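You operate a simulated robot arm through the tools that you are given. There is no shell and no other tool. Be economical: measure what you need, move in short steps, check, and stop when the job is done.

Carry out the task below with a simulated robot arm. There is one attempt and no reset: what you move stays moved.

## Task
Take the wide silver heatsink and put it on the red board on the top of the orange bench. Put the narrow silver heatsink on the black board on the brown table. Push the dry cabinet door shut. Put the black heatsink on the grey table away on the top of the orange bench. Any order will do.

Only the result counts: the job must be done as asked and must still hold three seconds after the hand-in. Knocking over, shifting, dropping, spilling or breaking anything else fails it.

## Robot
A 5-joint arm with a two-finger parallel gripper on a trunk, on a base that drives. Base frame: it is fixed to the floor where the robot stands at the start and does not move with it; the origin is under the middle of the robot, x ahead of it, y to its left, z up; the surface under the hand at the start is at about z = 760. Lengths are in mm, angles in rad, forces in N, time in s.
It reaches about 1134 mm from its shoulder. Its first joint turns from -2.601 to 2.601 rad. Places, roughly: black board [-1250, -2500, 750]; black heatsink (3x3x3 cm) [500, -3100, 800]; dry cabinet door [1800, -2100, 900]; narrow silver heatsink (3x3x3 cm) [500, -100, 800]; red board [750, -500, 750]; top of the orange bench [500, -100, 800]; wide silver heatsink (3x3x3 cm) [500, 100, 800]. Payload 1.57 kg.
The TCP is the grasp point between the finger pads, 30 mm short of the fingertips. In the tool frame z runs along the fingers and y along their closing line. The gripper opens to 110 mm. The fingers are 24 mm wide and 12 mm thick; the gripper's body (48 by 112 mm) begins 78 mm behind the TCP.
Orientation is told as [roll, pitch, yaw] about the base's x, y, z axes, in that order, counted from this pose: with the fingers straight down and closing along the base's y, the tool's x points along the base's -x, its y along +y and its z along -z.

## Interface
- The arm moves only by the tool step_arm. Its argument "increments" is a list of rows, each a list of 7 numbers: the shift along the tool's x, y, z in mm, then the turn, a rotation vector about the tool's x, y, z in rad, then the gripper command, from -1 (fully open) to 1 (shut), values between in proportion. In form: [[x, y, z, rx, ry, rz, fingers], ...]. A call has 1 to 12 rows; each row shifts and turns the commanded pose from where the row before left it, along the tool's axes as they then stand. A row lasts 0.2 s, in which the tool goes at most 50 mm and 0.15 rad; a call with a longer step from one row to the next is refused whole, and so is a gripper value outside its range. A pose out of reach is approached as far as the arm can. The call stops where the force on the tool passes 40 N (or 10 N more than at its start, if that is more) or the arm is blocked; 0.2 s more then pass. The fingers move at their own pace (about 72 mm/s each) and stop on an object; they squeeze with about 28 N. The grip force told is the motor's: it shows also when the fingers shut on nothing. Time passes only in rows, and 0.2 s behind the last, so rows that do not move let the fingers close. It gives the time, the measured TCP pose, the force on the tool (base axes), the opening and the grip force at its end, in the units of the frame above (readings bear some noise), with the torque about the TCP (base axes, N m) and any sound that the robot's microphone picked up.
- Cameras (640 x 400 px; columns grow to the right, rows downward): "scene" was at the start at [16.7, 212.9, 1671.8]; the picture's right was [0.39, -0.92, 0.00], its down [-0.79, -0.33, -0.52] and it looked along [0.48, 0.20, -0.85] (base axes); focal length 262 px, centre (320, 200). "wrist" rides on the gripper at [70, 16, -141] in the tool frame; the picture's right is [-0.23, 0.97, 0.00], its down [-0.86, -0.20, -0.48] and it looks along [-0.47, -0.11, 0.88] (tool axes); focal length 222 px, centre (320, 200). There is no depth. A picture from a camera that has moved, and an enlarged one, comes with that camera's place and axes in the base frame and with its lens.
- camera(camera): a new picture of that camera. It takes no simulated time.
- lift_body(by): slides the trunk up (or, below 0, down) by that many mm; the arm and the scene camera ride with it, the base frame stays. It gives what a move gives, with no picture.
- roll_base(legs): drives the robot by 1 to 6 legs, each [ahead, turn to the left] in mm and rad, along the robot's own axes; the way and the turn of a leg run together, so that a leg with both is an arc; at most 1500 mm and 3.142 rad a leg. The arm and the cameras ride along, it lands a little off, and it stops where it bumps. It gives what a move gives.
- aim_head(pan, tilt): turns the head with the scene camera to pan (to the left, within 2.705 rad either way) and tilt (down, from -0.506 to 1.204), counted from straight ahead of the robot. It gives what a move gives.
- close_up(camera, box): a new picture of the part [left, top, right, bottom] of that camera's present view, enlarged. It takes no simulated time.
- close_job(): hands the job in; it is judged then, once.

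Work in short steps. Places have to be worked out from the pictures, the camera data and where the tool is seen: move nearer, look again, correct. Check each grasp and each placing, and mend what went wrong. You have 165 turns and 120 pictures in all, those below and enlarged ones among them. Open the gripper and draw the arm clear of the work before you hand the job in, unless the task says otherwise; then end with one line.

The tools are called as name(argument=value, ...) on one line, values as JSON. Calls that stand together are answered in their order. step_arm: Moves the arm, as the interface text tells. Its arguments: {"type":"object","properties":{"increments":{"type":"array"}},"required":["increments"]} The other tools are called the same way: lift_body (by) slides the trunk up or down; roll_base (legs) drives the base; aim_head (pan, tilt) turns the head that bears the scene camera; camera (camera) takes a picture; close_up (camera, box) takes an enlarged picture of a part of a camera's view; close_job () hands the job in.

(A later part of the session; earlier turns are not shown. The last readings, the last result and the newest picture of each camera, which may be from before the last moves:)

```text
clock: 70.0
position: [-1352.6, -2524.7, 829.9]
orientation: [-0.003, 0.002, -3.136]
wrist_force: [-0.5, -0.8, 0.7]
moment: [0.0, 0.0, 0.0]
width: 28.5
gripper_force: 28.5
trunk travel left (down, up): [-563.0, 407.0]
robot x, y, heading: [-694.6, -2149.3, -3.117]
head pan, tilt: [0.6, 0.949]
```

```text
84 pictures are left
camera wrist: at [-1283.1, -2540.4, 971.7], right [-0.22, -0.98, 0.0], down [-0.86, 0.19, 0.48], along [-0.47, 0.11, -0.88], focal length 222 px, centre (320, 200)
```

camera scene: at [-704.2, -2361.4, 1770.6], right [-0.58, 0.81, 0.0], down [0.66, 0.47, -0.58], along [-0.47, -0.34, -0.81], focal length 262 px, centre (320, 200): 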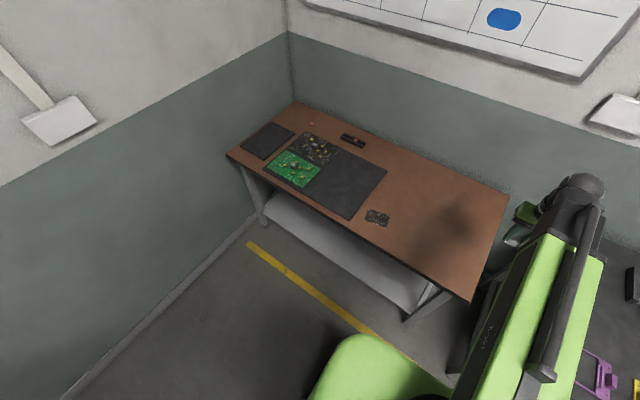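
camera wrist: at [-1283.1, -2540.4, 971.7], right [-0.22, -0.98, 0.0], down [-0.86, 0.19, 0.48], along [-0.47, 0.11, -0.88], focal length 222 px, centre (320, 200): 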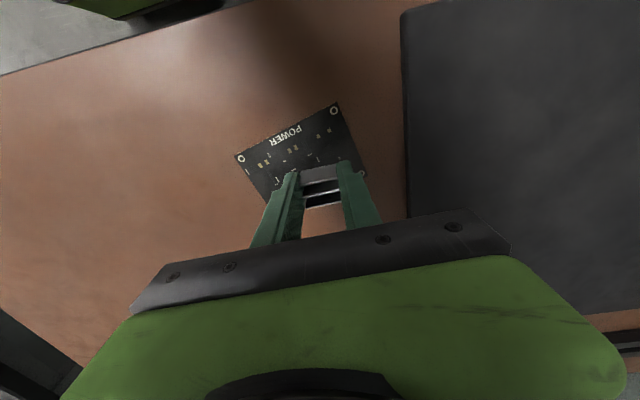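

Board centre refined to about (-1352,-2506); I shift 18 mm toward +y and lower near contact.

step_arm(increments=[[0, -18, 0, 0, 0, 0, 1], [0, 0, 0, 0, 0, 0, 1]])

lift_body(by=-26)

close_up(camera="wrist", box=[200, 60, 440, 220])

```text
clock: 70.7
position: [-1353.8, -2507.4, 830.5]
orientation: [0.0, 0.002, -3.136]
wrist_force: [-1.5, -1.0, -0.5]
moment: [0.04, -0.01, 0.03]
width: 28.5
gripper_force: 28.0
trunk travel left (down, up): [-563.0, 407.0]
robot x, y, heading: [-692.2, -2147.8, -3.121]
head pan, tilt: [0.6, 0.949]
```

```text
clock: 71.2
position: [-1351.3, -2507.2, 812.7]
orientation: [0.002, -0.003, -3.138]
wrist_force: [2.4, 1.2, 36.0]
moment: [0.05, -0.1, -0.02]
width: 28.7
gripper_force: 28.4
trunk travel left (down, up): [-543.0, 427.0]
robot x, y, heading: [-694.8, -2146.2, -3.118]
head pan, tilt: [0.6, 0.949]
stopped: the force on the tool passed its limit at 101 N (the readings are from after the stop); the commanded pose is now the measured one
```

```text
2.50 times, centred on (320, 140) of wrist
camera zoom: at [-1281.6, -2522.2, 953.2], right [-0.22, -0.98, 0.0], down [-0.85, 0.19, 0.48], along [-0.47, 0.1, -0.88], focal length 555 px, centre (320, 350)
```

zoom: 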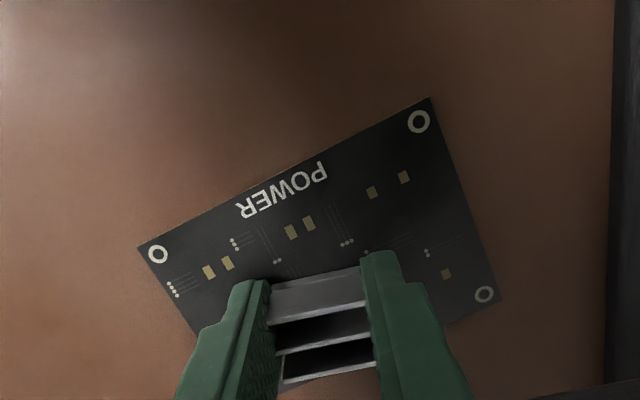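

Contact came early (table higher, ~775), and the heatsink is centred on the board. I relieve the pressure slightly before opening.

lift_body(by=1.5)

```text
clock: 71.7
position: [-1351.7, -2507.6, 812.7]
orientation: [0.001, -0.004, -3.136]
wrist_force: [6.5, 2.5, 19.7]
moment: [0.11, -0.26, -0.02]
width: 28.8
gripper_force: 28.2
trunk travel left (down, up): [-544.0, 426.0]
robot x, y, heading: [-690.9, -2149.2, -3.118]
head pan, tilt: [0.6, 0.949]
```

lift_body(by=1.5)

```text
clock: 72.2
position: [-1354.6, -2508.4, 812.8]
orientation: [0.002, -0.003, -3.136]
wrist_force: [0.4, -0.4, 5.5]
moment: [0.04, -0.03, 0.02]
width: 28.6
gripper_force: 28.2
trunk travel left (down, up): [-546.0, 424.0]
robot x, y, heading: [-695.8, -2150.7, -3.119]
head pan, tilt: [0.6, 0.949]
```

Force is down to 5.5 N. I open and rise.

step_arm(increments=[[0, 0, 0, 0, 0, 0, 0.3], [0, 0, 0, 0, 0, 0, 0.0], [0, 0, 0, 0, 0, 0, -0.2], [0, 0, 0, 0, 0, 0, -0.2]])

lift_body(by=120)

close_up(camera="wrist", box=[200, 60, 440, 220])

```text
clock: 73.2
position: [-1353.4, -2508.2, 813.4]
orientation: [0.001, -0.001, -3.135]
wrist_force: [-0.3, -0.3, 3.1]
moment: [0.02, -0.03, 0.01]
width: 64.2
gripper_force: 0.1
trunk travel left (down, up): [-546.0, 424.0]
robot x, y, heading: [-695.2, -2147.7, -3.117]
head pan, tilt: [0.6, 0.949]
```

```text
clock: 74.7
position: [-1353.9, -2508.4, 932.2]
orientation: [0.001, -0.001, -3.137]
wrist_force: [-0.5, -0.6, 0.1]
moment: [0.02, 0.0, 0.01]
width: 66.0
gripper_force: 0.1
trunk travel left (down, up): [-666.0, 304.0]
robot x, y, heading: [-695.7, -2146.8, -3.119]
head pan, tilt: [0.6, 0.949]
```

```text
2.50 times, centred on (320, 140) of wrist
camera zoom: at [-1283.8, -2523.4, 1073.6], right [-0.22, -0.98, 0.0], down [-0.86, 0.2, 0.48], along [-0.47, 0.11, -0.88], focal length 555 px, centre (320, 350)
```

zoom: 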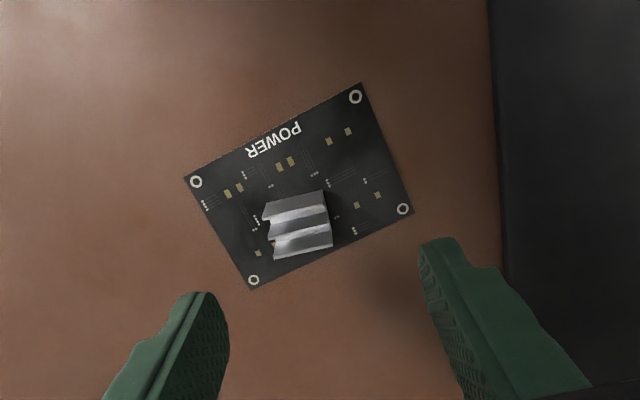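

The narrow heatsink rests on the black board. I raise, back away from the table, turn to face -y, and look at the grey table.

lift_body(by=150)

roll_base(legs=[[-350, 0], [0, 1.55]])

aim_head(pan=0.8, tilt=0.75)

camera(camera="scene")

```text
clock: 76.5
position: [-1354.2, -2507.6, 1082.4]
orientation: [0.001, -0.002, -3.135]
wrist_force: [0.2, 0.2, 0.0]
moment: [-0.02, 0.0, 0.0]
width: 66.0
gripper_force: 0.1
trunk travel left (down, up): [-816.0, 154.0]
robot x, y, heading: [-694.6, -2147.9, -3.114]
head pan, tilt: [0.6, 0.949]
```

```text
clock: 82.4
position: [-18.7, -2811.5, 1085.1]
orientation: [0.001, -0.003, -1.603]
wrist_force: [-0.3, 0.2, 0.5]
moment: [-0.05, -0.02, 0.02]
width: 66.1
gripper_force: 0.0
trunk travel left (down, up): [-816.0, 154.0]
robot x, y, heading: [-317.1, -2137.9, -1.603]
head pan, tilt: [0.6, 0.949]
```

```text
clock: 83.2
position: [-15.9, -2812.0, 1083.3]
orientation: [0.0, -0.001, -1.605]
wrist_force: [-0.5, 0.3, 0.6]
moment: [-0.02, 0.0, -0.01]
width: 65.9
gripper_force: 0.0
trunk travel left (down, up): [-816.0, 154.0]
robot x, y, heading: [-313.6, -2137.3, -1.604]
head pan, tilt: [0.799, 0.75]
```

```text
81 pictures are left
camera scene: at [-86.4, -2160.2, 1803.3], right [-0.72, -0.7, 0.0], down [-0.48, 0.49, -0.73], along [0.51, -0.53, -0.68], focal length 262 px, centre (320, 200)
```

scene: 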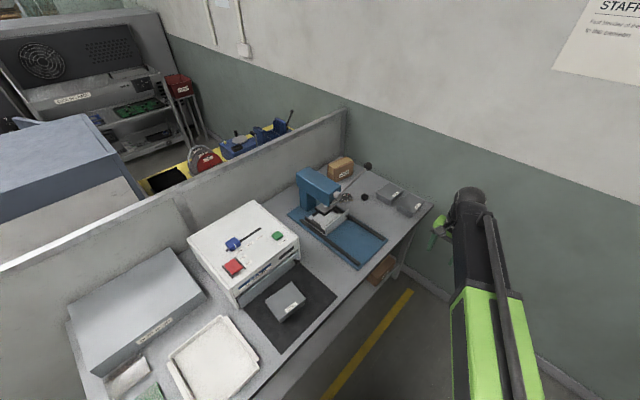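

I zoom in near the predicted heatsink position.

close_up(camera="scene", box=[290, 140, 450, 240])

```text
4.00 times, centred on (370, 190) of scene
camera zoom: at [-86.4, -2160.2, 1803.3], right [-0.72, -0.7, 0.0], down [-0.48, 0.49, -0.73], along [0.51, -0.53, -0.68], focal length 1047 px, centre (120, 240)
```

zoom: 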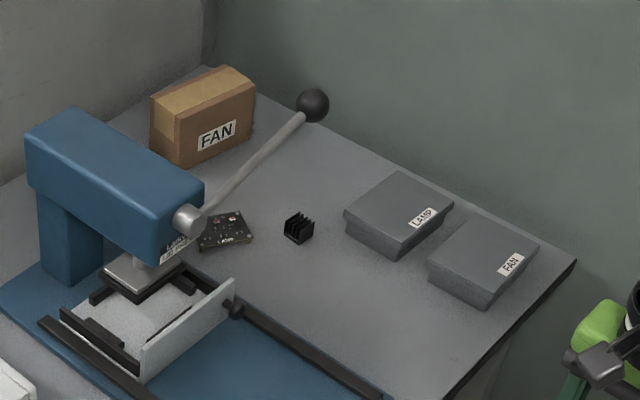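

The black heatsink is at about (516,-3162), under the press lever whose ball I triangulate at (494,-3111,1030), so a tilted approach from the -x side is needed. I raise the trunk, turn around, back up and face +x at about y=-2900.

lift_body(by=150)

roll_base(legs=[[0, -3.141], [-750, 0], [0, -1.54]])

aim_head(pan=-0.3, tilt=0.8)

camera(camera="scene")

```text
clock: 84.9
position: [-16.2, -2813.2, 1232.7]
orientation: [-0.001, -0.004, -1.603]
wrist_force: [-0.7, 0.3, -0.2]
moment: [0.03, 0.0, -0.04]
width: 66.1
gripper_force: 0.1
trunk travel left (down, up): [-966.0, 4.0]
robot x, y, heading: [-316.6, -2141.7, -1.599]
head pan, tilt: [0.799, 0.75]
```

```text
clock: 100.1
position: [319.5, -2580.7, 1234.0]
orientation: [0.001, -0.004, -0.011]
wrist_force: [-0.6, 0.6, -0.5]
moment: [0.02, -0.03, -0.03]
width: 65.8
gripper_force: 0.0
trunk travel left (down, up): [-966.0, 4.0]
robot x, y, heading: [-341.5, -2939.0, 0.004]
head pan, tilt: [0.799, 0.75]
```

```text
clock: 101.4
position: [323.0, -2581.9, 1232.0]
orientation: [-0.001, -0.003, -0.009]
wrist_force: [-0.3, -0.2, 0.0]
moment: [-0.03, 0.01, 0.02]
width: 65.9
gripper_force: 0.1
trunk travel left (down, up): [-966.0, 4.0]
robot x, y, heading: [-342.8, -2938.2, 0.003]
head pan, tilt: [-0.3, 0.799]
```

```text
79 pictures are left
camera scene: at [-314.6, -2795.8, 1949.5], right [-0.29, -0.96, 0.0], down [-0.69, 0.21, -0.7], along [0.67, -0.2, -0.72], focal length 262 px, centre (320, 200)
```

scene: 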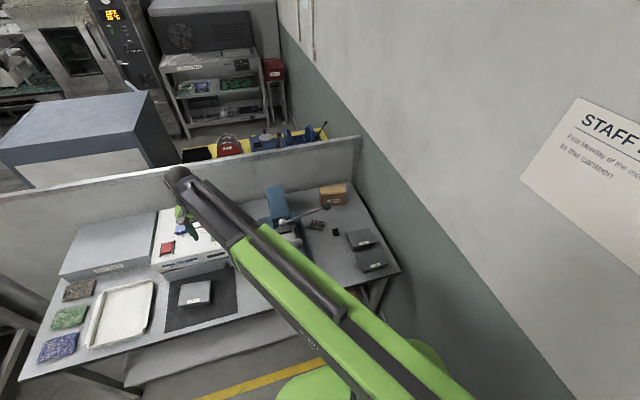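

I zoom to re-measure heatsink, ball and boxes from here.

close_up(camera="scene", box=[260, 170, 400, 280])

```text
3.64 times, centred on (330, 225) of scene
camera zoom: at [-314.6, -2795.8, 1949.5], right [-0.29, -0.96, 0.0], down [-0.69, 0.21, -0.7], along [0.67, -0.2, -0.72], focal length 951 px, centre (284, 109)
```

zoom: 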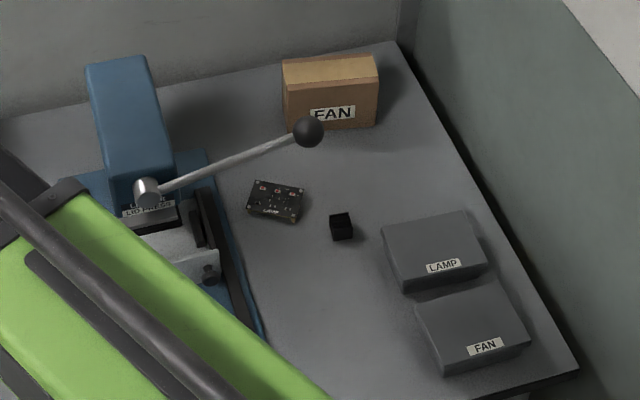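

Heatsink ≈ (514,-3147). I swing the hand at full height to behind it (319,-3098), then align its yaw with the arm plane.

step_arm(increments=[[0, -47, 0, 0, 0, 0, -0.2], [0, -47, 0, 0, 0, 0, -0.2], [0, -47, 0, 0, 0, 0, -0.2], [0, -47, 0, 0, 0, 0, -0.2], [0, -47, 0, 0, 0, 0, -0.2], [0, -47, 0, 0, 0, 0, -0.2], [0, -47, 0, 0, 0, 0, -0.2], [0, -47, 0, 0, 0, 0, -0.2], [0, -47, 0, 0, 0, 0, -0.2], [0, -47, 0, 0, 0, 0, -0.2], [0, -47, 0, 0, 0, 0, -0.2], [0, 0, 0, 0, 0, 0.11, -0.2]])

step_arm(increments=[[0, 0, 0, 0, 0, 0.12, -0.2], [0, 0, 0, 0, -0.14, 0, -0.2], [0, 0, 0, 0, -0.14, 0, -0.2], [0, 0, 0, 0, -0.14, 0, -0.2], [0, 0, 0, 0, -0.14, 0, -0.2], [0, 0, 0, 0, -0.14, 0, -0.2], [0, 0, 0, 0, 0, 0, -0.2]])

camera(camera="wrist")

```text
clock: 104.0
position: [316.2, -3099.8, 1232.8]
orientation: [0.002, -0.001, -0.12]
wrist_force: [0.7, 1.1, 0.7]
moment: [-0.04, 0.01, 0.01]
width: 66.2
gripper_force: 0.0
trunk travel left (down, up): [-966.0, 4.0]
robot x, y, heading: [-345.5, -2943.0, 0.009]
head pan, tilt: [-0.3, 0.799]
```

```text
clock: 105.6
position: [360.6, -3108.9, 1288.7]
orientation: [0.0, -0.701, -0.244]
wrist_force: [0.0, -0.7, 0.6]
moment: [-0.01, -0.02, -0.01]
width: 65.9
gripper_force: 0.1
out of reach, approached as far as the arm can: row 3, 4, 5, 6
trunk travel left (down, up): [-966.0, 4.0]
robot x, y, heading: [-345.2, -2939.8, 0.007]
head pan, tilt: [-0.3, 0.799]
```

```text
77 pictures are left
camera wrist: at [224.8, -3059.8, 1351.6], right [0.4, 0.9, 0.15], down [0.29, -0.28, 0.92], along [0.87, -0.32, -0.37], focal length 222 px, centre (320, 200)
```

wrist: 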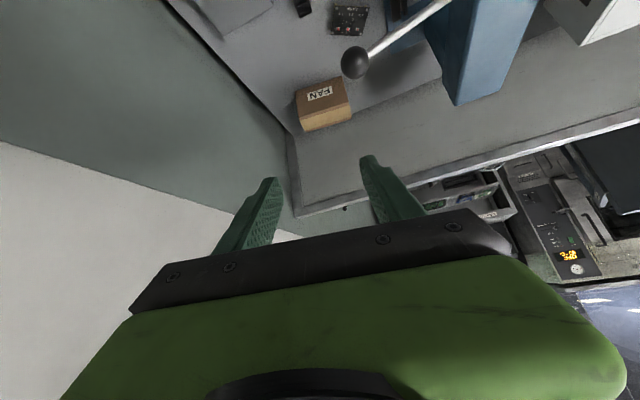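

Now tilted 0.70 rad. Revised: heatsink ≈ (512,-3132), ball ≈ (490,-3068,1030). I lower the trunk 340 mm, staying behind the ball.

lift_body(by=-340)

camera(camera="wrist")

camera(camera="scene")

```text
clock: 109.0
position: [360.5, -3109.4, 948.8]
orientation: [0.002, -0.7, -0.243]
wrist_force: [-0.8, 0.4, 0.9]
moment: [0.0, 0.01, 0.0]
width: 66.0
gripper_force: 0.0
trunk travel left (down, up): [-626.0, 344.0]
robot x, y, heading: [-341.9, -2937.9, 0.004]
head pan, tilt: [-0.3, 0.799]
```

```text
76 pictures are left
camera wrist: at [224.6, -3059.8, 1011.7], right [0.4, 0.9, 0.15], down [0.29, -0.28, 0.92], along [0.87, -0.32, -0.37], focal length 222 px, centre (320, 200)
```

wrist: 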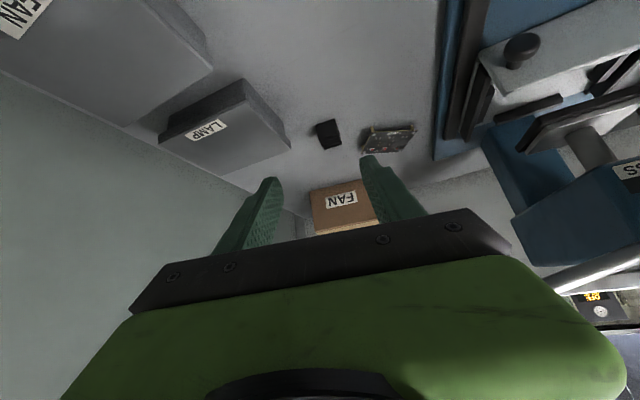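

```text
75 pictures are left
camera scene: at [-314.4, -2795.6, 1609.5], right [-0.29, -0.96, 0.0], down [-0.69, 0.21, -0.7], along [0.67, -0.2, -0.72], focal length 262 px, centre (320, 200)
```

scene: 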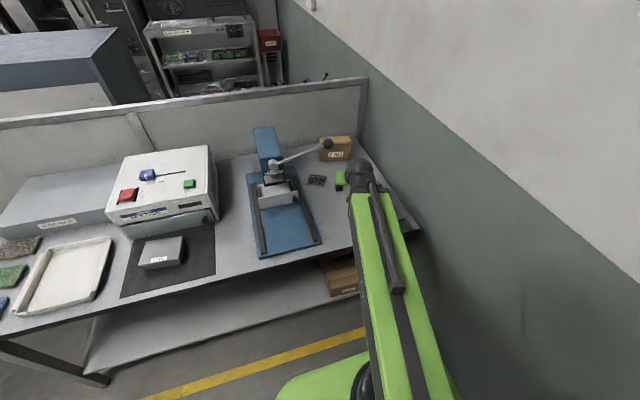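

Combining views: heatsink centre ≈ (508,-3131,785). I approach along the tool axis, 130 of 194 mm, with small lateral corrections.

step_arm(increments=[[-2, 4.7, 33, 0, 0, 0, -0.2], [-2, 4.7, 33, 0, 0, 0, -0.2], [-1.5, 4.7, 33, 0, 0, 0, -0.2], [0, 0, 31, 0, 0, 0, -0.2], [0, 0, 0, 0, 0, 0, -0.2]])

camera(camera="wrist")

camera(camera="scene")

```text
clock: 110.2
position: [451.1, -3118.2, 948.8]
orientation: [0.001, -0.698, -0.241]
wrist_force: [0.2, -0.5, -0.5]
moment: [-0.01, 0.01, 0.02]
width: 66.0
gripper_force: 0.0
out of reach, approached as far as the arm can: row 1, 2, 3, 4
trunk travel left (down, up): [-626.0, 344.0]
robot x, y, heading: [-344.8, -2939.9, -0.0]
head pan, tilt: [-0.3, 0.799]
```

```text
74 pictures are left
camera wrist: at [315.2, -3067.5, 1011.6], right [0.4, 0.9, 0.15], down [0.29, -0.28, 0.92], along [0.87, -0.32, -0.37], focal length 222 px, centre (320, 200)
```

wrist: 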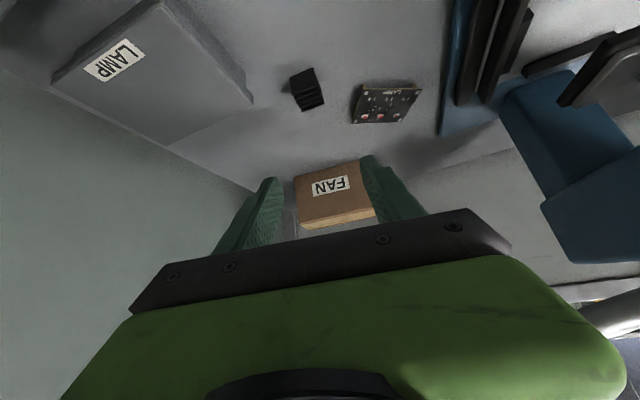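

```text
73 pictures are left
camera scene: at [-314.3, -2795.6, 1609.5], right [-0.29, -0.96, 0.0], down [-0.69, 0.21, -0.7], along [0.67, -0.2, -0.72], focal length 262 px, centre (320, 200)
```

scene: 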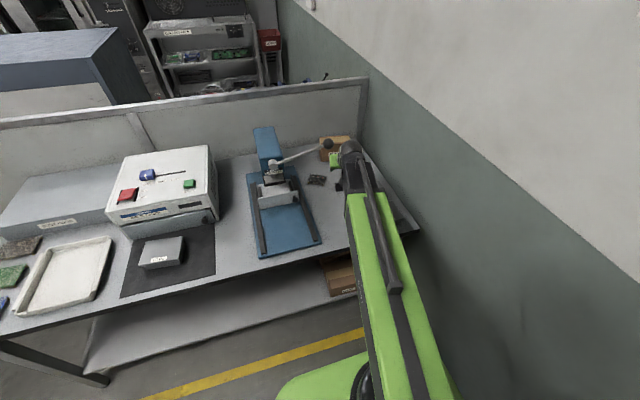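

The arm cannot go lower relative to the trunk, so it slid forward at constant height (451,-3118,949). I lower by trunk to z≈812, with tips still short of the heatsink (≈507,-3130).

lift_body(by=-137)

camera(camera="wrist")

close_up(camera="scene", box=[270, 110, 430, 240])

```text
clock: 111.8
position: [451.5, -3117.9, 810.8]
orientation: [0.003, -0.696, -0.242]
wrist_force: [-0.1, -0.1, 0.9]
moment: [0.02, 0.02, -0.02]
width: 66.0
gripper_force: 0.1
trunk travel left (down, up): [-489.0, 481.0]
robot x, y, heading: [-346.9, -2940.1, 0.007]
head pan, tilt: [-0.3, 0.799]
```

```text
72 pictures are left
camera wrist: at [315.2, -3067.6, 874.6], right [0.4, 0.9, 0.15], down [0.29, -0.28, 0.92], along [0.87, -0.32, -0.37], focal length 222 px, centre (320, 200)
```

wrist: 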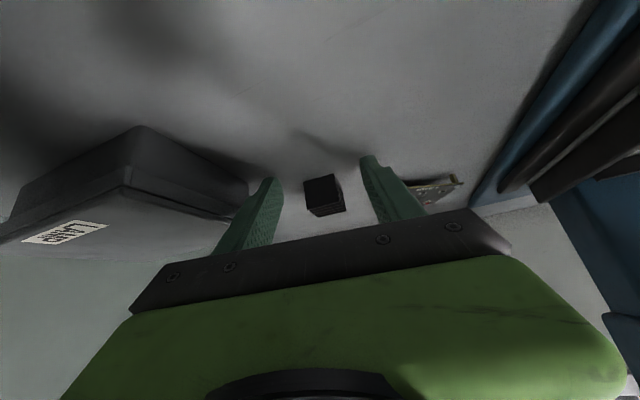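

```text
3.08 times, centred on (350, 175) of scene
camera zoom: at [-314.2, -2795.6, 1472.5], right [-0.29, -0.96, 0.0], down [-0.69, 0.21, -0.7], along [0.67, -0.2, -0.72], focal length 805 px, centre (228, 277)
```

zoom: 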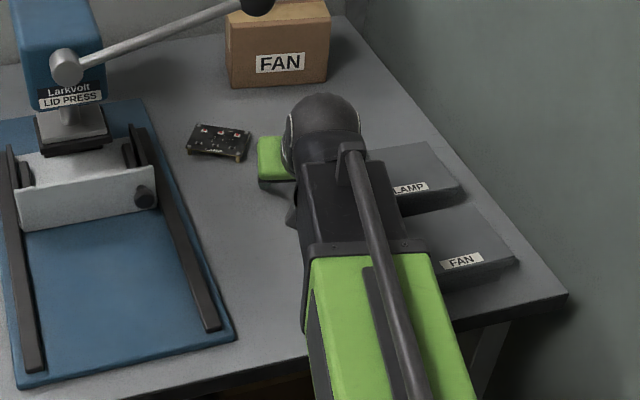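

Lateral alignment is right. I lower 5 mm more and slide 38 mm horizontally forward around the heatsink.

lift_body(by=-5)

step_arm(increments=[[-9.7, 0, 8.2, 0, 0, 0, -0.2], [-9.7, 0, 8.2, 0, 0, 0, -0.2], [-9.6, 0, 8.1, 0, 0, 0, -0.2], [0, 0, 0, 0, 0, 0, -0.2]])

camera(camera="wrist")

```text
clock: 112.4
position: [450.7, -3117.9, 811.3]
orientation: [0.001, -0.71, -0.241]
wrist_force: [-11.9, 3.4, 21.2]
moment: [-0.17, 0.2, -0.19]
width: 65.8
gripper_force: 0.1
trunk travel left (down, up): [-484.0, 486.0]
robot x, y, heading: [-343.9, -2938.4, 0.004]
head pan, tilt: [-0.3, 0.799]
stopped: the force on the tool passed its limit at 42 N (the readings are from after the stop); the commanded pose is now the measured one
```

```text
clock: 113.4
position: [486.2, -3126.9, 810.0]
orientation: [-0.002, -0.708, -0.24]
wrist_force: [-18.5, 4.6, 20.9]
moment: [-0.24, 0.43, -0.33]
width: 65.4
gripper_force: 0.1
trunk travel left (down, up): [-484.0, 486.0]
robot x, y, heading: [-345.0, -2939.1, 0.005]
head pan, tilt: [-0.3, 0.799]
```

```text
70 pictures are left
camera wrist: at [350.6, -3076.3, 872.5], right [0.4, 0.9, 0.15], down [0.28, -0.28, 0.92], along [0.87, -0.33, -0.36], focal length 222 px, centre (320, 200)
```

wrist: 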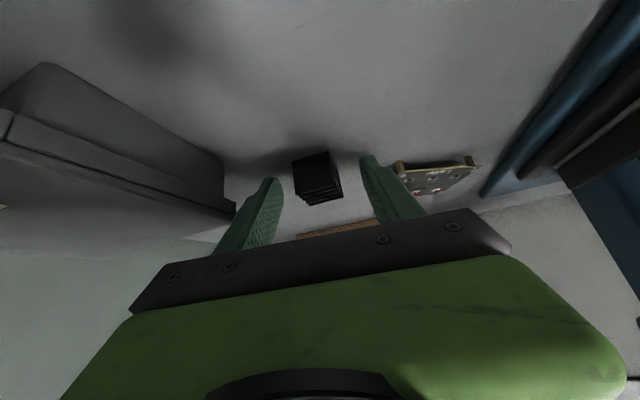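

Torque analysis shows the fingertip corner touching the table (table ≈780), so the heatsink centre lies about 20 mm beyond the TCP on the axis, right between the pads. I ease up 3 mm and close.

lift_body(by=3)

step_arm(increments=[[0, 0, 0, 0, 0, 0, 1], [0, 0, 0, 0, 0, 0, 1], [0, 0, 0, 0, 0, 0, 1], [0, 0, 0, 0, 0, 0, 1]])

camera(camera="wrist")

```text
clock: 113.9
position: [489.0, -3126.8, 810.8]
orientation: [0.001, -0.705, -0.241]
wrist_force: [0.2, -0.3, 0.2]
moment: [-0.04, -0.02, -0.02]
width: 66.1
gripper_force: 0.0
trunk travel left (down, up): [-487.0, 483.0]
robot x, y, heading: [-342.0, -2938.4, 0.003]
head pan, tilt: [-0.3, 0.799]
```

```text
clock: 114.9
position: [488.5, -3126.9, 810.7]
orientation: [-0.001, -0.704, -0.241]
wrist_force: [-0.5, 0.5, -0.1]
moment: [-0.03, 0.02, 0.01]
width: 28.6
gripper_force: 27.8
trunk travel left (down, up): [-487.0, 483.0]
robot x, y, heading: [-345.8, -2941.9, 0.009]
head pan, tilt: [-0.3, 0.799]
```

```text
69 pictures are left
camera wrist: at [352.9, -3076.8, 873.4], right [0.4, 0.9, 0.15], down [0.28, -0.28, 0.92], along [0.87, -0.33, -0.37], focal length 222 px, centre (320, 200)
```

wrist: 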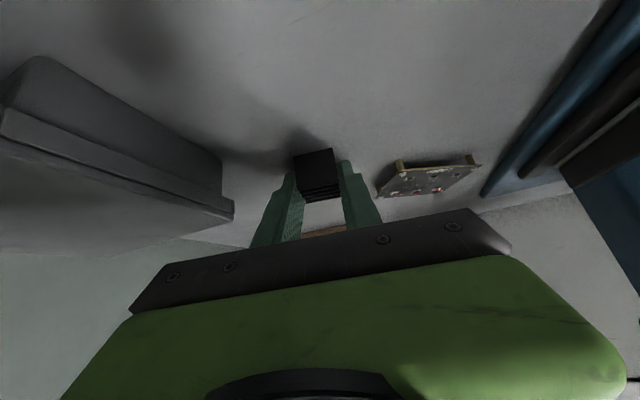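

Gripped (28.6 mm). I retrace: lift slightly, pull back 40 mm, lift 135, then pull back farther away from the lever ball.

lift_body(by=12)

step_arm(increments=[[10, 0, -8.4, 0, 0, 0, 1], [10, 0, -8.4, 0, 0, 0, 1], [10, 0, -8.4, 0, 0, 0, 1], [0, 0, 0, 0, 0, 0, 1]])

lift_body(by=125)

step_arm(increments=[[22, 0, -18.6, 0, 0, 0, 1], [22, 0, -18.6, 0, 0, 0, 1], [22, 0, -18.6, 0, 0, 0, 1], [22, 0, -18.6, 0, 0, 0, 1], [0, 0, 0, 0, 0, 0, 1]])

camera(camera="wrist")

```text
clock: 115.5
position: [489.2, -3127.1, 822.6]
orientation: [0.0, -0.704, -0.24]
wrist_force: [0.5, 0.2, -0.2]
moment: [-0.04, -0.02, 0.02]
width: 28.7
gripper_force: 27.8
trunk travel left (down, up): [-499.0, 471.0]
robot x, y, heading: [-349.3, -2940.5, 0.006]
head pan, tilt: [-0.3, 0.799]
```

```text
clock: 116.5
position: [452.0, -3116.6, 822.7]
orientation: [0.001, -0.703, -0.241]
wrist_force: [-0.3, 0.0, -0.6]
moment: [0.03, -0.03, -0.01]
width: 28.7
gripper_force: 27.8
trunk travel left (down, up): [-499.0, 471.0]
robot x, y, heading: [-346.7, -2941.2, 0.006]
head pan, tilt: [-0.3, 0.799]
```

```text
clock: 118.1
position: [451.4, -3116.4, 948.1]
orientation: [0.001, -0.703, -0.242]
wrist_force: [0.7, -0.5, -0.1]
moment: [-0.01, 0.01, -0.04]
width: 28.7
gripper_force: 27.6
trunk travel left (down, up): [-624.0, 346.0]
robot x, y, heading: [-346.8, -2939.2, 0.004]
head pan, tilt: [-0.3, 0.799]
```

```text
clock: 119.3
position: [364.9, -3094.8, 947.4]
orientation: [0.0, -0.701, -0.243]
wrist_force: [-0.1, -0.2, -0.3]
moment: [0.02, -0.01, -0.01]
width: 28.6
gripper_force: 28.1
out of reach, approached as far as the arm can: row 4
trunk travel left (down, up): [-624.0, 346.0]
robot x, y, heading: [-342.8, -2939.4, 0.009]
head pan, tilt: [-0.3, 0.799]
```

```text
68 pictures are left
camera wrist: at [228.8, -3044.6, 1010.3], right [0.4, 0.9, 0.15], down [0.29, -0.28, 0.92], along [0.87, -0.32, -0.37], focal length 222 px, centre (320, 200)
```

wrist: 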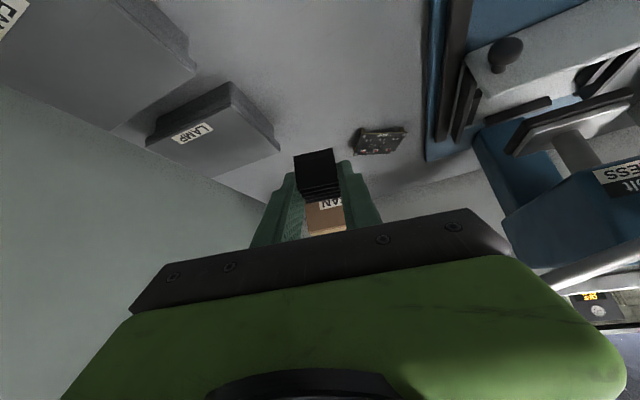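

Held. I raise fully, straighten the tool, and use the high vantage to look at the dry cabinet.

lift_body(by=340)

step_arm(increments=[[0, 0, 0, 0, 0.14, 0, 1], [0, 0, 0, 0, 0.14, 0, 1], [0, 0, 0, 0, 0.14, 0, 1], [0, 0, 0, 0, 0.14, 0, 1], [0, 0, 0, 0, 0.14, 0, 1], [0, 0, 0, 0, 0, 0, 1]])

aim_head(pan=0.45, tilt=0.4)

camera(camera="scene")

```text
clock: 122.6
position: [364.1, -3095.4, 1288.2]
orientation: [0.0, -0.701, -0.241]
wrist_force: [0.5, -1.1, -0.6]
moment: [0.03, 0.03, -0.01]
width: 28.7
gripper_force: 27.7
trunk travel left (down, up): [-964.0, 6.0]
robot x, y, heading: [-345.3, -2941.6, 0.002]
head pan, tilt: [-0.3, 0.799]
```

```text
clock: 124.0
position: [364.8, -3093.3, 1231.0]
orientation: [-0.001, 0.0, -0.241]
wrist_force: [-0.7, -0.1, -1.0]
moment: [0.0, -0.02, -0.02]
width: 28.7
gripper_force: 28.4
out of reach, approached as far as the arm can: row 1, 2, 3, 4
trunk travel left (down, up): [-964.0, 6.0]
robot x, y, heading: [-342.4, -2943.9, 0.007]
head pan, tilt: [-0.3, 0.799]
```

```text
clock: 125.1
position: [365.8, -3094.8, 1230.6]
orientation: [-0.001, -0.002, -0.24]
wrist_force: [0.1, -0.2, -0.8]
moment: [0.03, 0.0, 0.01]
width: 28.9
gripper_force: 27.7
trunk travel left (down, up): [-964.0, 6.0]
robot x, y, heading: [-346.5, -2939.7, 0.001]
head pan, tilt: [0.45, 0.4]
```

```text
67 pictures are left
camera scene: at [-308.2, -2731.4, 1983.2], right [0.44, -0.9, 0.0], down [-0.35, -0.17, -0.92], along [0.83, 0.4, -0.39], focal length 262 px, centre (320, 200)
```

scene: 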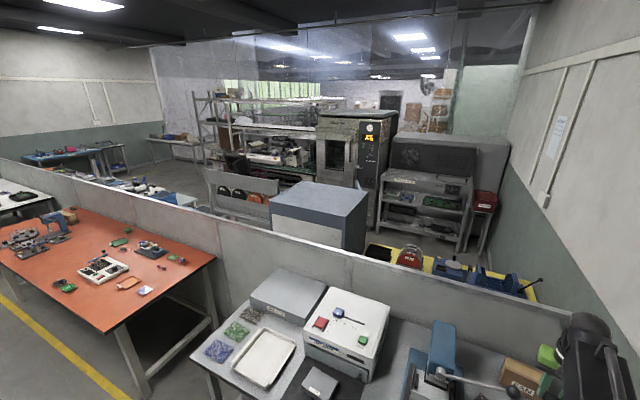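

I zoom in on the cabinet.

close_up(camera="scene", box=[180, 150, 500, 300])

close_up(camera="scene", box=[0, 90, 240, 240])

```text
2.00 times, centred on (340, 225) of scene
camera zoom: at [-308.2, -2731.4, 1983.2], right [0.44, -0.9, 0.0], down [-0.35, -0.17, -0.92], along [0.83, 0.4, -0.39], focal length 523 px, centre (280, 150)
```

zoom: 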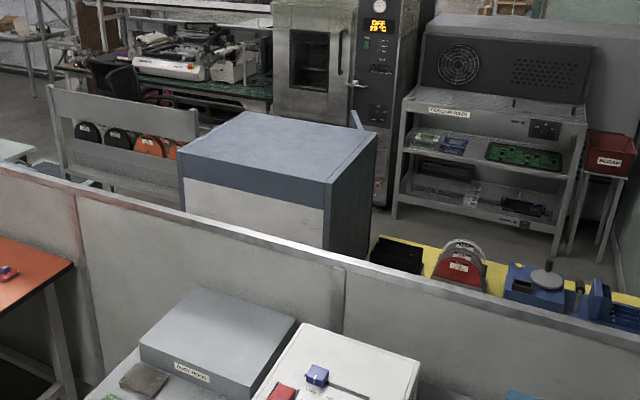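

```text
2.67 times, centred on (120, 165) of scene
camera zoom: at [-308.2, -2731.4, 1983.2], right [0.44, -0.9, 0.0], down [-0.35, -0.17, -0.92], along [0.83, 0.4, -0.39], focal length 698 px, centre (853, 293)
```

zoom: 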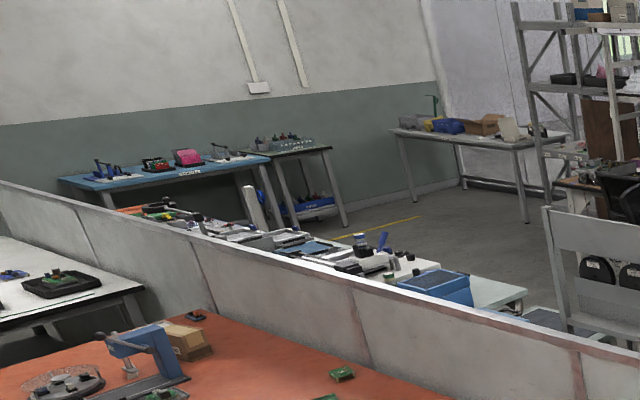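

The door is on the cabinet's far (+x) side, ajar. First I carry the black heatsink to the cleared spot on the orange bench: drive back up the aisle.

roll_base(legs=[[0, 1.57], [1500, 0], [1460, 0], [0, -1.57], [150, 0]])

camera(camera="wrist")

aim_head(pan=0.6, tilt=0.35)

camera(camera="scene")

```text
clock: 147.9
position: [567.2, -206.6, 1230.9]
orientation: [0.0, -0.002, -0.306]
wrist_force: [0.1, -0.6, -0.7]
moment: [0.02, 0.03, -0.06]
width: 28.6
gripper_force: 28.1
trunk travel left (down, up): [-964.0, 6.0]
robot x, y, heading: [-134.6, -32.1, -0.046]
head pan, tilt: [0.45, 0.4]
```

```text
64 pictures are left
camera wrist: at [506.2, -171.0, 1371.7], right [0.51, 0.86, 0.0], down [0.76, -0.45, 0.48], along [0.41, -0.24, -0.88], focal length 222 px, centre (320, 200)
```

wrist: 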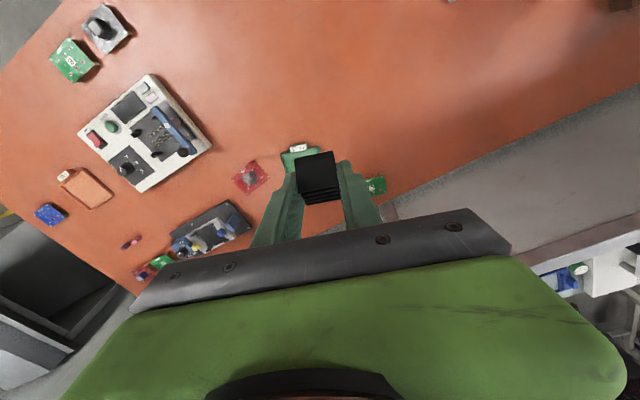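

```text
clock: 148.6
position: [566.9, -207.5, 1231.9]
orientation: [0.0, -0.002, -0.305]
wrist_force: [-0.2, 1.1, -0.7]
moment: [0.0, 0.02, 0.01]
width: 28.8
gripper_force: 27.9
trunk travel left (down, up): [-964.0, 6.0]
robot x, y, heading: [-132.3, -31.3, -0.042]
head pan, tilt: [0.6, 0.351]
```

```text
63 pictures are left
camera scene: at [-93.6, 188.9, 1987.8], right [0.53, -0.85, 0.0], down [-0.29, -0.18, -0.94], along [0.8, 0.49, -0.34], focal length 262 px, centre (320, 200)
```

scene: 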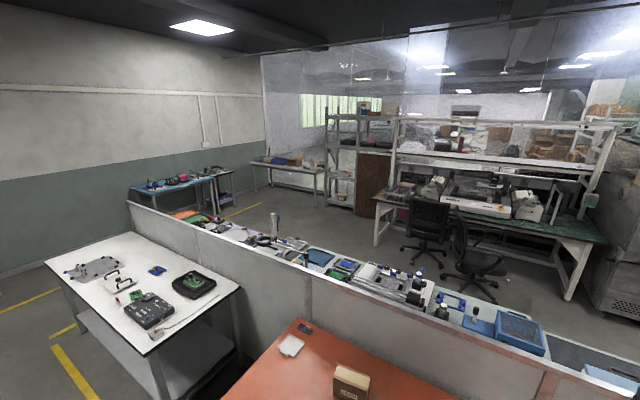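

The way around is the left end of the partition. Now I move the hand to the clear area around (550,-40), align yaw with the arm plane and re-tilt as at pickup.

step_arm(increments=[[17.2, 37.9, 0, 0, 0, 0, 1], [17.2, 37.9, 0, 0, 0, 0, 1], [17.2, 37.9, 0, 0, 0, 0, 1], [17.2, 37.9, 0, 0, 0, 0, 1], [0, 0, 0, 0, 0, -0.12, 1], [0, 0, 0, 0, 0, -0.125, 1], [0, 0, 0, 0, -0.14, 0, 1], [0, 0, 0, 0, -0.14, 0, 1], [0, 0, 0, 0, -0.14, 0, 1], [0, 0, 0, 0, -0.14, 0, 1], [0, 0, 0, 0, -0.14, 0, 1], [0, 0, 0, 0, 0, 0, 1]])

lift_body(by=-300)

camera(camera="wrist")

aim_head(pan=0.1, tilt=0.9)

camera(camera="scene")

```text
clock: 151.2
position: [595.0, -42.1, 1286.5]
orientation: [0.0, -0.7, -0.06]
wrist_force: [-1.2, 0.0, -0.5]
moment: [-0.06, -0.02, 0.0]
width: 29.1
gripper_force: 28.1
out of reach, approached as far as the arm can: row 8, 9, 10, 11
trunk travel left (down, up): [-964.0, 6.0]
robot x, y, heading: [-134.3, -32.1, -0.048]
head pan, tilt: [0.6, 0.351]
```

```text
clock: 154.2
position: [592.2, -41.1, 987.5]
orientation: [0.0, -0.698, -0.061]
wrist_force: [0.2, 0.7, 0.4]
moment: [0.02, 0.02, -0.02]
width: 28.7
gripper_force: 27.9
trunk travel left (down, up): [-664.0, 306.0]
robot x, y, heading: [-133.2, -30.8, -0.045]
head pan, tilt: [0.6, 0.351]
```

```text
62 pictures are left
camera wrist: at [450.0, -16.6, 1050.4], right [0.23, 0.96, 0.15], down [0.33, -0.22, 0.92], along [0.91, -0.16, -0.37], focal length 222 px, centre (320, 200)
```

wrist: 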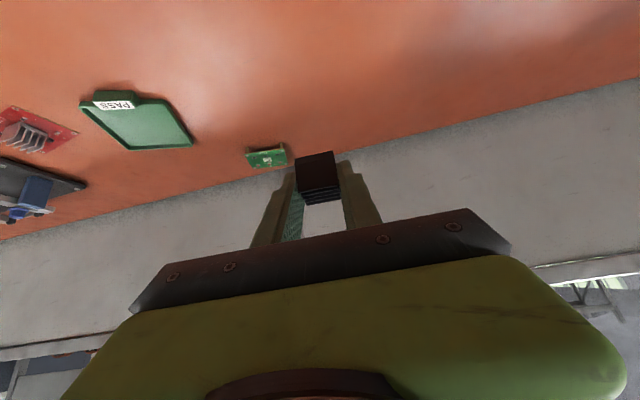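

```text
clock: 155.2
position: [593.0, -41.1, 987.3]
orientation: [-0.001, -0.698, -0.06]
wrist_force: [-0.1, 0.1, 0.4]
moment: [0.01, -0.02, -0.01]
width: 28.5
gripper_force: 28.0
trunk travel left (down, up): [-664.0, 306.0]
robot x, y, heading: [-131.7, -33.1, -0.045]
head pan, tilt: [0.099, 0.901]
```

```text
61 pictures are left
camera scene: at [-96.6, 143.8, 1640.3], right [0.06, -1.0, 0.0], down [-0.78, -0.04, -0.62], along [0.62, 0.03, -0.78], focal length 262 px, centre (320, 200)
```

scene: 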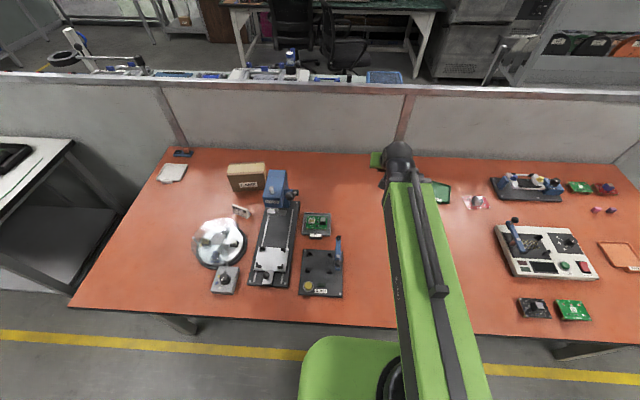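

The spot below (606,-42) is clear. I lower to about z=803, then finely.

lift_body(by=-184)

lift_body(by=-6)

lift_body(by=-3)

lift_body(by=-2)

```text
clock: 157.2
position: [593.8, -41.6, 803.0]
orientation: [0.001, -0.699, -0.06]
wrist_force: [-0.2, 0.5, -0.2]
moment: [0.02, -0.03, 0.0]
width: 28.4
gripper_force: 27.9
trunk travel left (down, up): [-480.0, 490.0]
robot x, y, heading: [-131.7, -32.8, -0.043]
head pan, tilt: [0.099, 0.901]
```

```text
clock: 157.8
position: [593.1, -41.1, 796.9]
orientation: [0.001, -0.698, -0.059]
wrist_force: [-0.7, 0.0, -0.6]
moment: [-0.05, 0.0, 0.0]
width: 28.9
gripper_force: 28.0
trunk travel left (down, up): [-474.0, 496.0]
robot x, y, heading: [-137.3, -31.5, -0.047]
head pan, tilt: [0.099, 0.901]
```

```text
clock: 158.3
position: [592.8, -41.7, 794.0]
orientation: [-0.001, -0.698, -0.059]
wrist_force: [-0.7, -0.7, -0.2]
moment: [0.03, 0.0, -0.03]
width: 28.6
gripper_force: 28.3
trunk travel left (down, up): [-471.0, 499.0]
robot x, y, heading: [-138.7, -31.5, -0.049]
head pan, tilt: [0.099, 0.901]
```

```text
clock: 158.8
position: [592.4, -41.5, 792.4]
orientation: [0.0, -0.698, -0.059]
wrist_force: [0.2, 0.0, 0.8]
moment: [-0.02, 0.0, 0.02]
width: 29.1
gripper_force: 27.4
trunk travel left (down, up): [-469.0, 501.0]
robot x, y, heading: [-133.3, -30.3, -0.047]
head pan, tilt: [0.099, 0.901]
```

lift_body(by=-2)

close_up(camera="wrist", box=[240, 120, 400, 220])

```text
clock: 159.3
position: [593.6, -41.2, 791.8]
orientation: [0.001, -0.699, -0.059]
wrist_force: [1.6, 0.3, 5.6]
moment: [0.04, -0.1, -0.07]
width: 28.6
gripper_force: 28.2
trunk travel left (down, up): [-467.0, 503.0]
robot x, y, heading: [-134.1, -32.0, -0.046]
head pan, tilt: [0.099, 0.901]
```

```text
4.00 times, centred on (320, 170) of wrist
camera zoom: at [450.0, -16.6, 853.6], right [0.23, 0.96, 0.15], down [0.33, -0.22, 0.92], along [0.91, -0.16, -0.37], focal length 888 px, centre (320, 320)
```

zoom: 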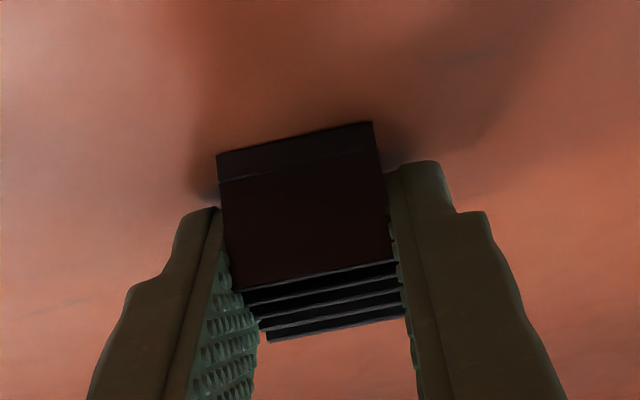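

Contact at 5.6 N with the heatsink flat. I open, then pull back horizontally and lift.

step_arm(increments=[[0, 0, 0, 0, 0, 0, 0.3], [0, 0, 0, 0, 0, 0, 0.0], [0, 0, 0, 0, 0, 0, -0.3], [0, 0, 0, 0, 0, 0, -0.3]])

lift_body(by=150)

camera(camera="wrist")

```text
clock: 160.3
position: [592.1, -42.4, 791.1]
orientation: [-0.001, -0.7, -0.06]
wrist_force: [-5.1, -3.1, 5.7]
moment: [0.17, 0.08, 0.19]
width: 69.1
gripper_force: 0.1
trunk travel left (down, up): [-467.0, 503.0]
robot x, y, heading: [-134.1, -30.0, -0.047]
head pan, tilt: [0.099, 0.901]
```

```text
clock: 162.1
position: [594.0, -42.0, 940.4]
orientation: [0.0, -0.698, -0.059]
wrist_force: [-0.3, -0.4, 0.8]
moment: [0.0, 0.01, -0.01]
width: 71.6
gripper_force: 0.0
trunk travel left (down, up): [-617.0, 353.0]
robot x, y, heading: [-136.8, -28.3, -0.047]
head pan, tilt: [0.099, 0.901]
```

```text
59 pictures are left
camera wrist: at [450.0, -16.6, 1003.3], right [0.23, 0.96, 0.15], down [0.33, -0.22, 0.92], along [0.91, -0.16, -0.37], focal length 222 px, centre (320, 200)
```

wrist: 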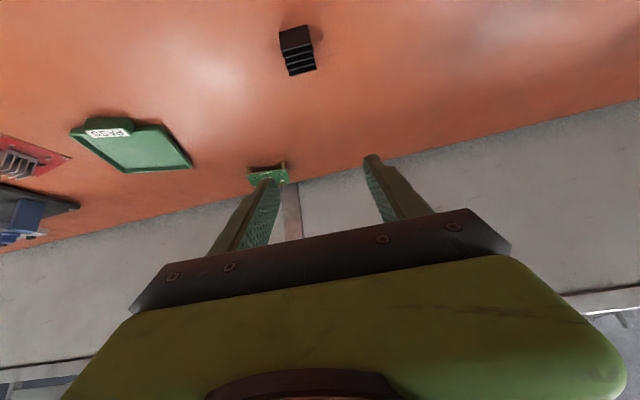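

All three heatsinks are placed. Now around the left end of the partition to the cabinet: I raise and straighten the arm, turn left, and drive up the aisle part-way to look.

lift_body(by=345)

step_arm(increments=[[0, 0, 0, 0, 0.14, 0, 1], [0, 0, 0, 0, 0.14, 0, 1], [0, 0, 0, 0, 0.14, 0, 1], [0, 0, 0, 0, 0.14, 0, 1], [0, 0, 0, 0, 0.14, 0, 1], [40, 0, 0, 0, 0, 0, 1], [40, 0, 0, 0, 0, 0, 1], [0, 0, 0, 0, 0, 0, 1]])

roll_base(legs=[[0, 1.617], [1500, 0], [1000, 0]])

aim_head(pan=-0.5, tilt=0.5)

camera(camera="scene")

```text
clock: 165.5
position: [593.7, -41.3, 1284.7]
orientation: [-0.001, -0.699, -0.059]
wrist_force: [0.7, -1.0, -0.1]
moment: [0.01, -0.02, 0.02]
width: 71.5
gripper_force: 0.1
trunk travel left (down, up): [-962.0, 8.0]
robot x, y, heading: [-134.4, -32.0, -0.043]
head pan, tilt: [0.099, 0.901]
```

```text
clock: 167.3
position: [514.3, -36.3, 1229.0]
orientation: [0.001, 0.002, -0.059]
wrist_force: [0.3, -0.3, -0.6]
moment: [-0.01, 0.0, -0.03]
width: 0.0
gripper_force: 21.3
out of reach, approached as far as the arm can: row 1, 2, 3, 4
trunk travel left (down, up): [-962.0, 8.0]
robot x, y, heading: [-132.7, -27.0, -0.049]
head pan, tilt: [0.099, 0.901]
```

```text
clock: 183.3
position: [-123.8, 3115.8, 1229.2]
orientation: [-0.001, 0.002, 1.556]
wrist_force: [0.1, 0.2, 0.0]
moment: [-0.02, 0.0, -0.01]
width: 0.0
gripper_force: 21.2
trunk travel left (down, up): [-962.0, 8.0]
robot x, y, heading: [-99.8, 2465.4, 1.565]
head pan, tilt: [0.099, 0.901]
```

```text
clock: 184.3
position: [-123.4, 3115.4, 1229.1]
orientation: [0.0, 0.002, 1.556]
wrist_force: [0.6, 0.5, 0.5]
moment: [0.03, 0.0, 0.01]
width: 0.0
gripper_force: 21.1
trunk travel left (down, up): [-962.0, 8.0]
robot x, y, heading: [-98.2, 2465.2, 1.565]
head pan, tilt: [-0.499, 0.499]
```

```text
58 pictures are left
camera scene: at [-226.8, 2501.6, 1972.1], right [0.88, -0.48, 0.0], down [-0.23, -0.42, -0.88], along [0.42, 0.77, -0.48], focal length 262 px, centre (320, 200)
```

scene: 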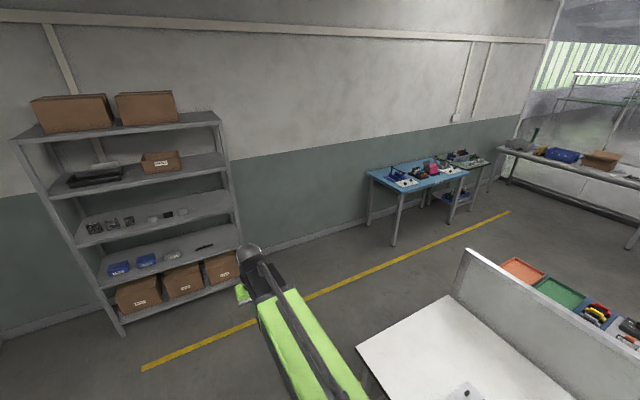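

The lane past the partition end runs y 3080–4050. I drive to y≈3560, turn right, and advance to x≈1400, then look down aisle two.

roll_base(legs=[[1090, 0], [0, -1.565], [1500, 0]])

aim_head(pan=-0.9, tilt=0.45)

camera(camera="scene")

```text
clock: 200.7
position: [2053.3, 3632.4, 1229.7]
orientation: [-0.002, 0.001, 0.018]
wrist_force: [-0.2, -0.2, 0.1]
moment: [0.0, -0.03, -0.02]
width: 0.1
gripper_force: 21.8
trunk travel left (down, up): [-962.0, 8.0]
robot x, y, heading: [1405.9, 3585.8, 0.024]
head pan, tilt: [-0.499, 0.499]
```

```text
clock: 201.5
position: [2052.0, 3632.8, 1229.1]
orientation: [-0.002, 0.002, 0.016]
wrist_force: [-0.3, -0.4, 0.9]
moment: [-0.04, -0.02, 0.0]
width: 0.0
gripper_force: 21.1
trunk travel left (down, up): [-962.0, 8.0]
robot x, y, heading: [1409.5, 3585.0, 0.024]
head pan, tilt: [-0.901, 0.45]
```

```text
57 pictures are left
camera scene: at [1414.3, 3684.0, 1976.6], right [-0.77, -0.64, 0.0], down [-0.28, 0.33, -0.9], along [0.58, -0.69, -0.44], focal length 262 px, centre (320, 200)
```

scene: 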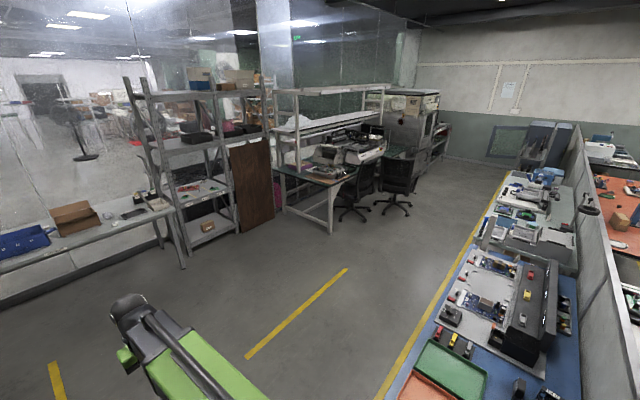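

Aisle two looks clear (x 1720–2670). I zoom at the far end for the cabinet door.

close_up(camera="scene", box=[380, 80, 620, 230])

```text
2.67 times, centred on (500, 155) of scene
camera zoom: at [1414.3, 3684.0, 1976.6], right [-0.77, -0.64, 0.0], down [-0.28, 0.33, -0.9], along [0.58, -0.69, -0.44], focal length 698 px, centre (-160, 320)
```

zoom: 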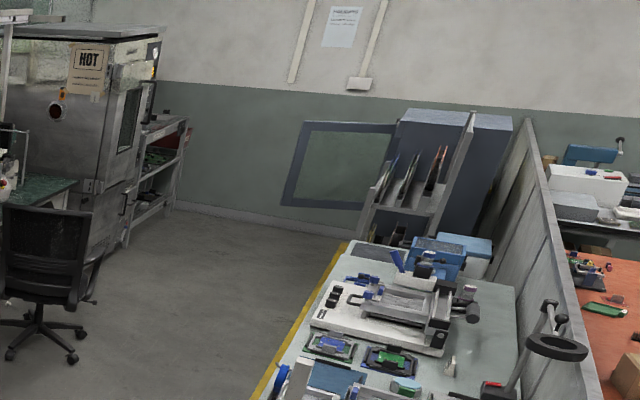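

The glazed door is open about 75°, its free edge around (2108,-2100), z 510–1090, hinged at the -y side. I drive to x≈2300, turn down aisle two and approach to y≈-300.

roll_base(legs=[[880, 0], [0, -1.6], [1500, 0], [1500, 0], [800, 0]])

aim_head(pan=-0.2, tilt=0.45)

camera(camera="scene")

```text
clock: 228.1
position: [2281.9, -868.3, 1228.4]
orientation: [-0.002, 0.002, -1.584]
wrist_force: [0.0, -0.3, 0.1]
moment: [0.01, -0.02, 0.03]
width: 0.1
gripper_force: 21.5
trunk travel left (down, up): [-962.0, 8.0]
robot x, y, heading: [2255.6, -219.1, -1.574]
head pan, tilt: [-0.901, 0.45]
```

```text
clock: 229.1
position: [2282.3, -868.4, 1229.1]
orientation: [0.0, 0.002, -1.583]
wrist_force: [-0.2, -0.1, 0.2]
moment: [-0.01, 0.01, 0.02]
width: 0.1
gripper_force: 21.6
trunk travel left (down, up): [-962.0, 8.0]
robot x, y, heading: [2254.0, -221.1, -1.577]
head pan, tilt: [-0.201, 0.45]
```

```text
55 pictures are left
camera scene: at [2406.3, -267.2, 1976.6], right [-0.98, 0.2, 0.0], down [0.09, 0.43, -0.9], along [-0.18, -0.88, -0.44], focal length 262 px, centre (320, 200)
```

scene: 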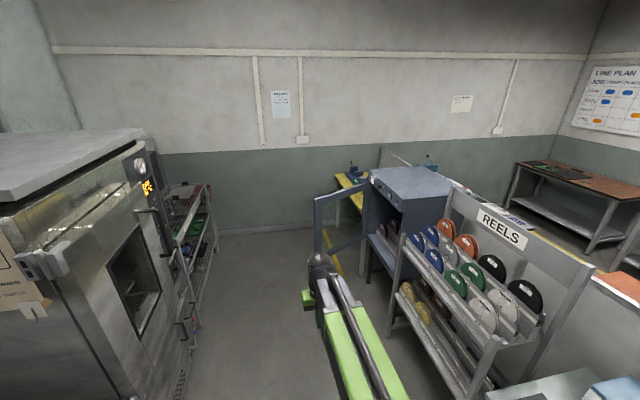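

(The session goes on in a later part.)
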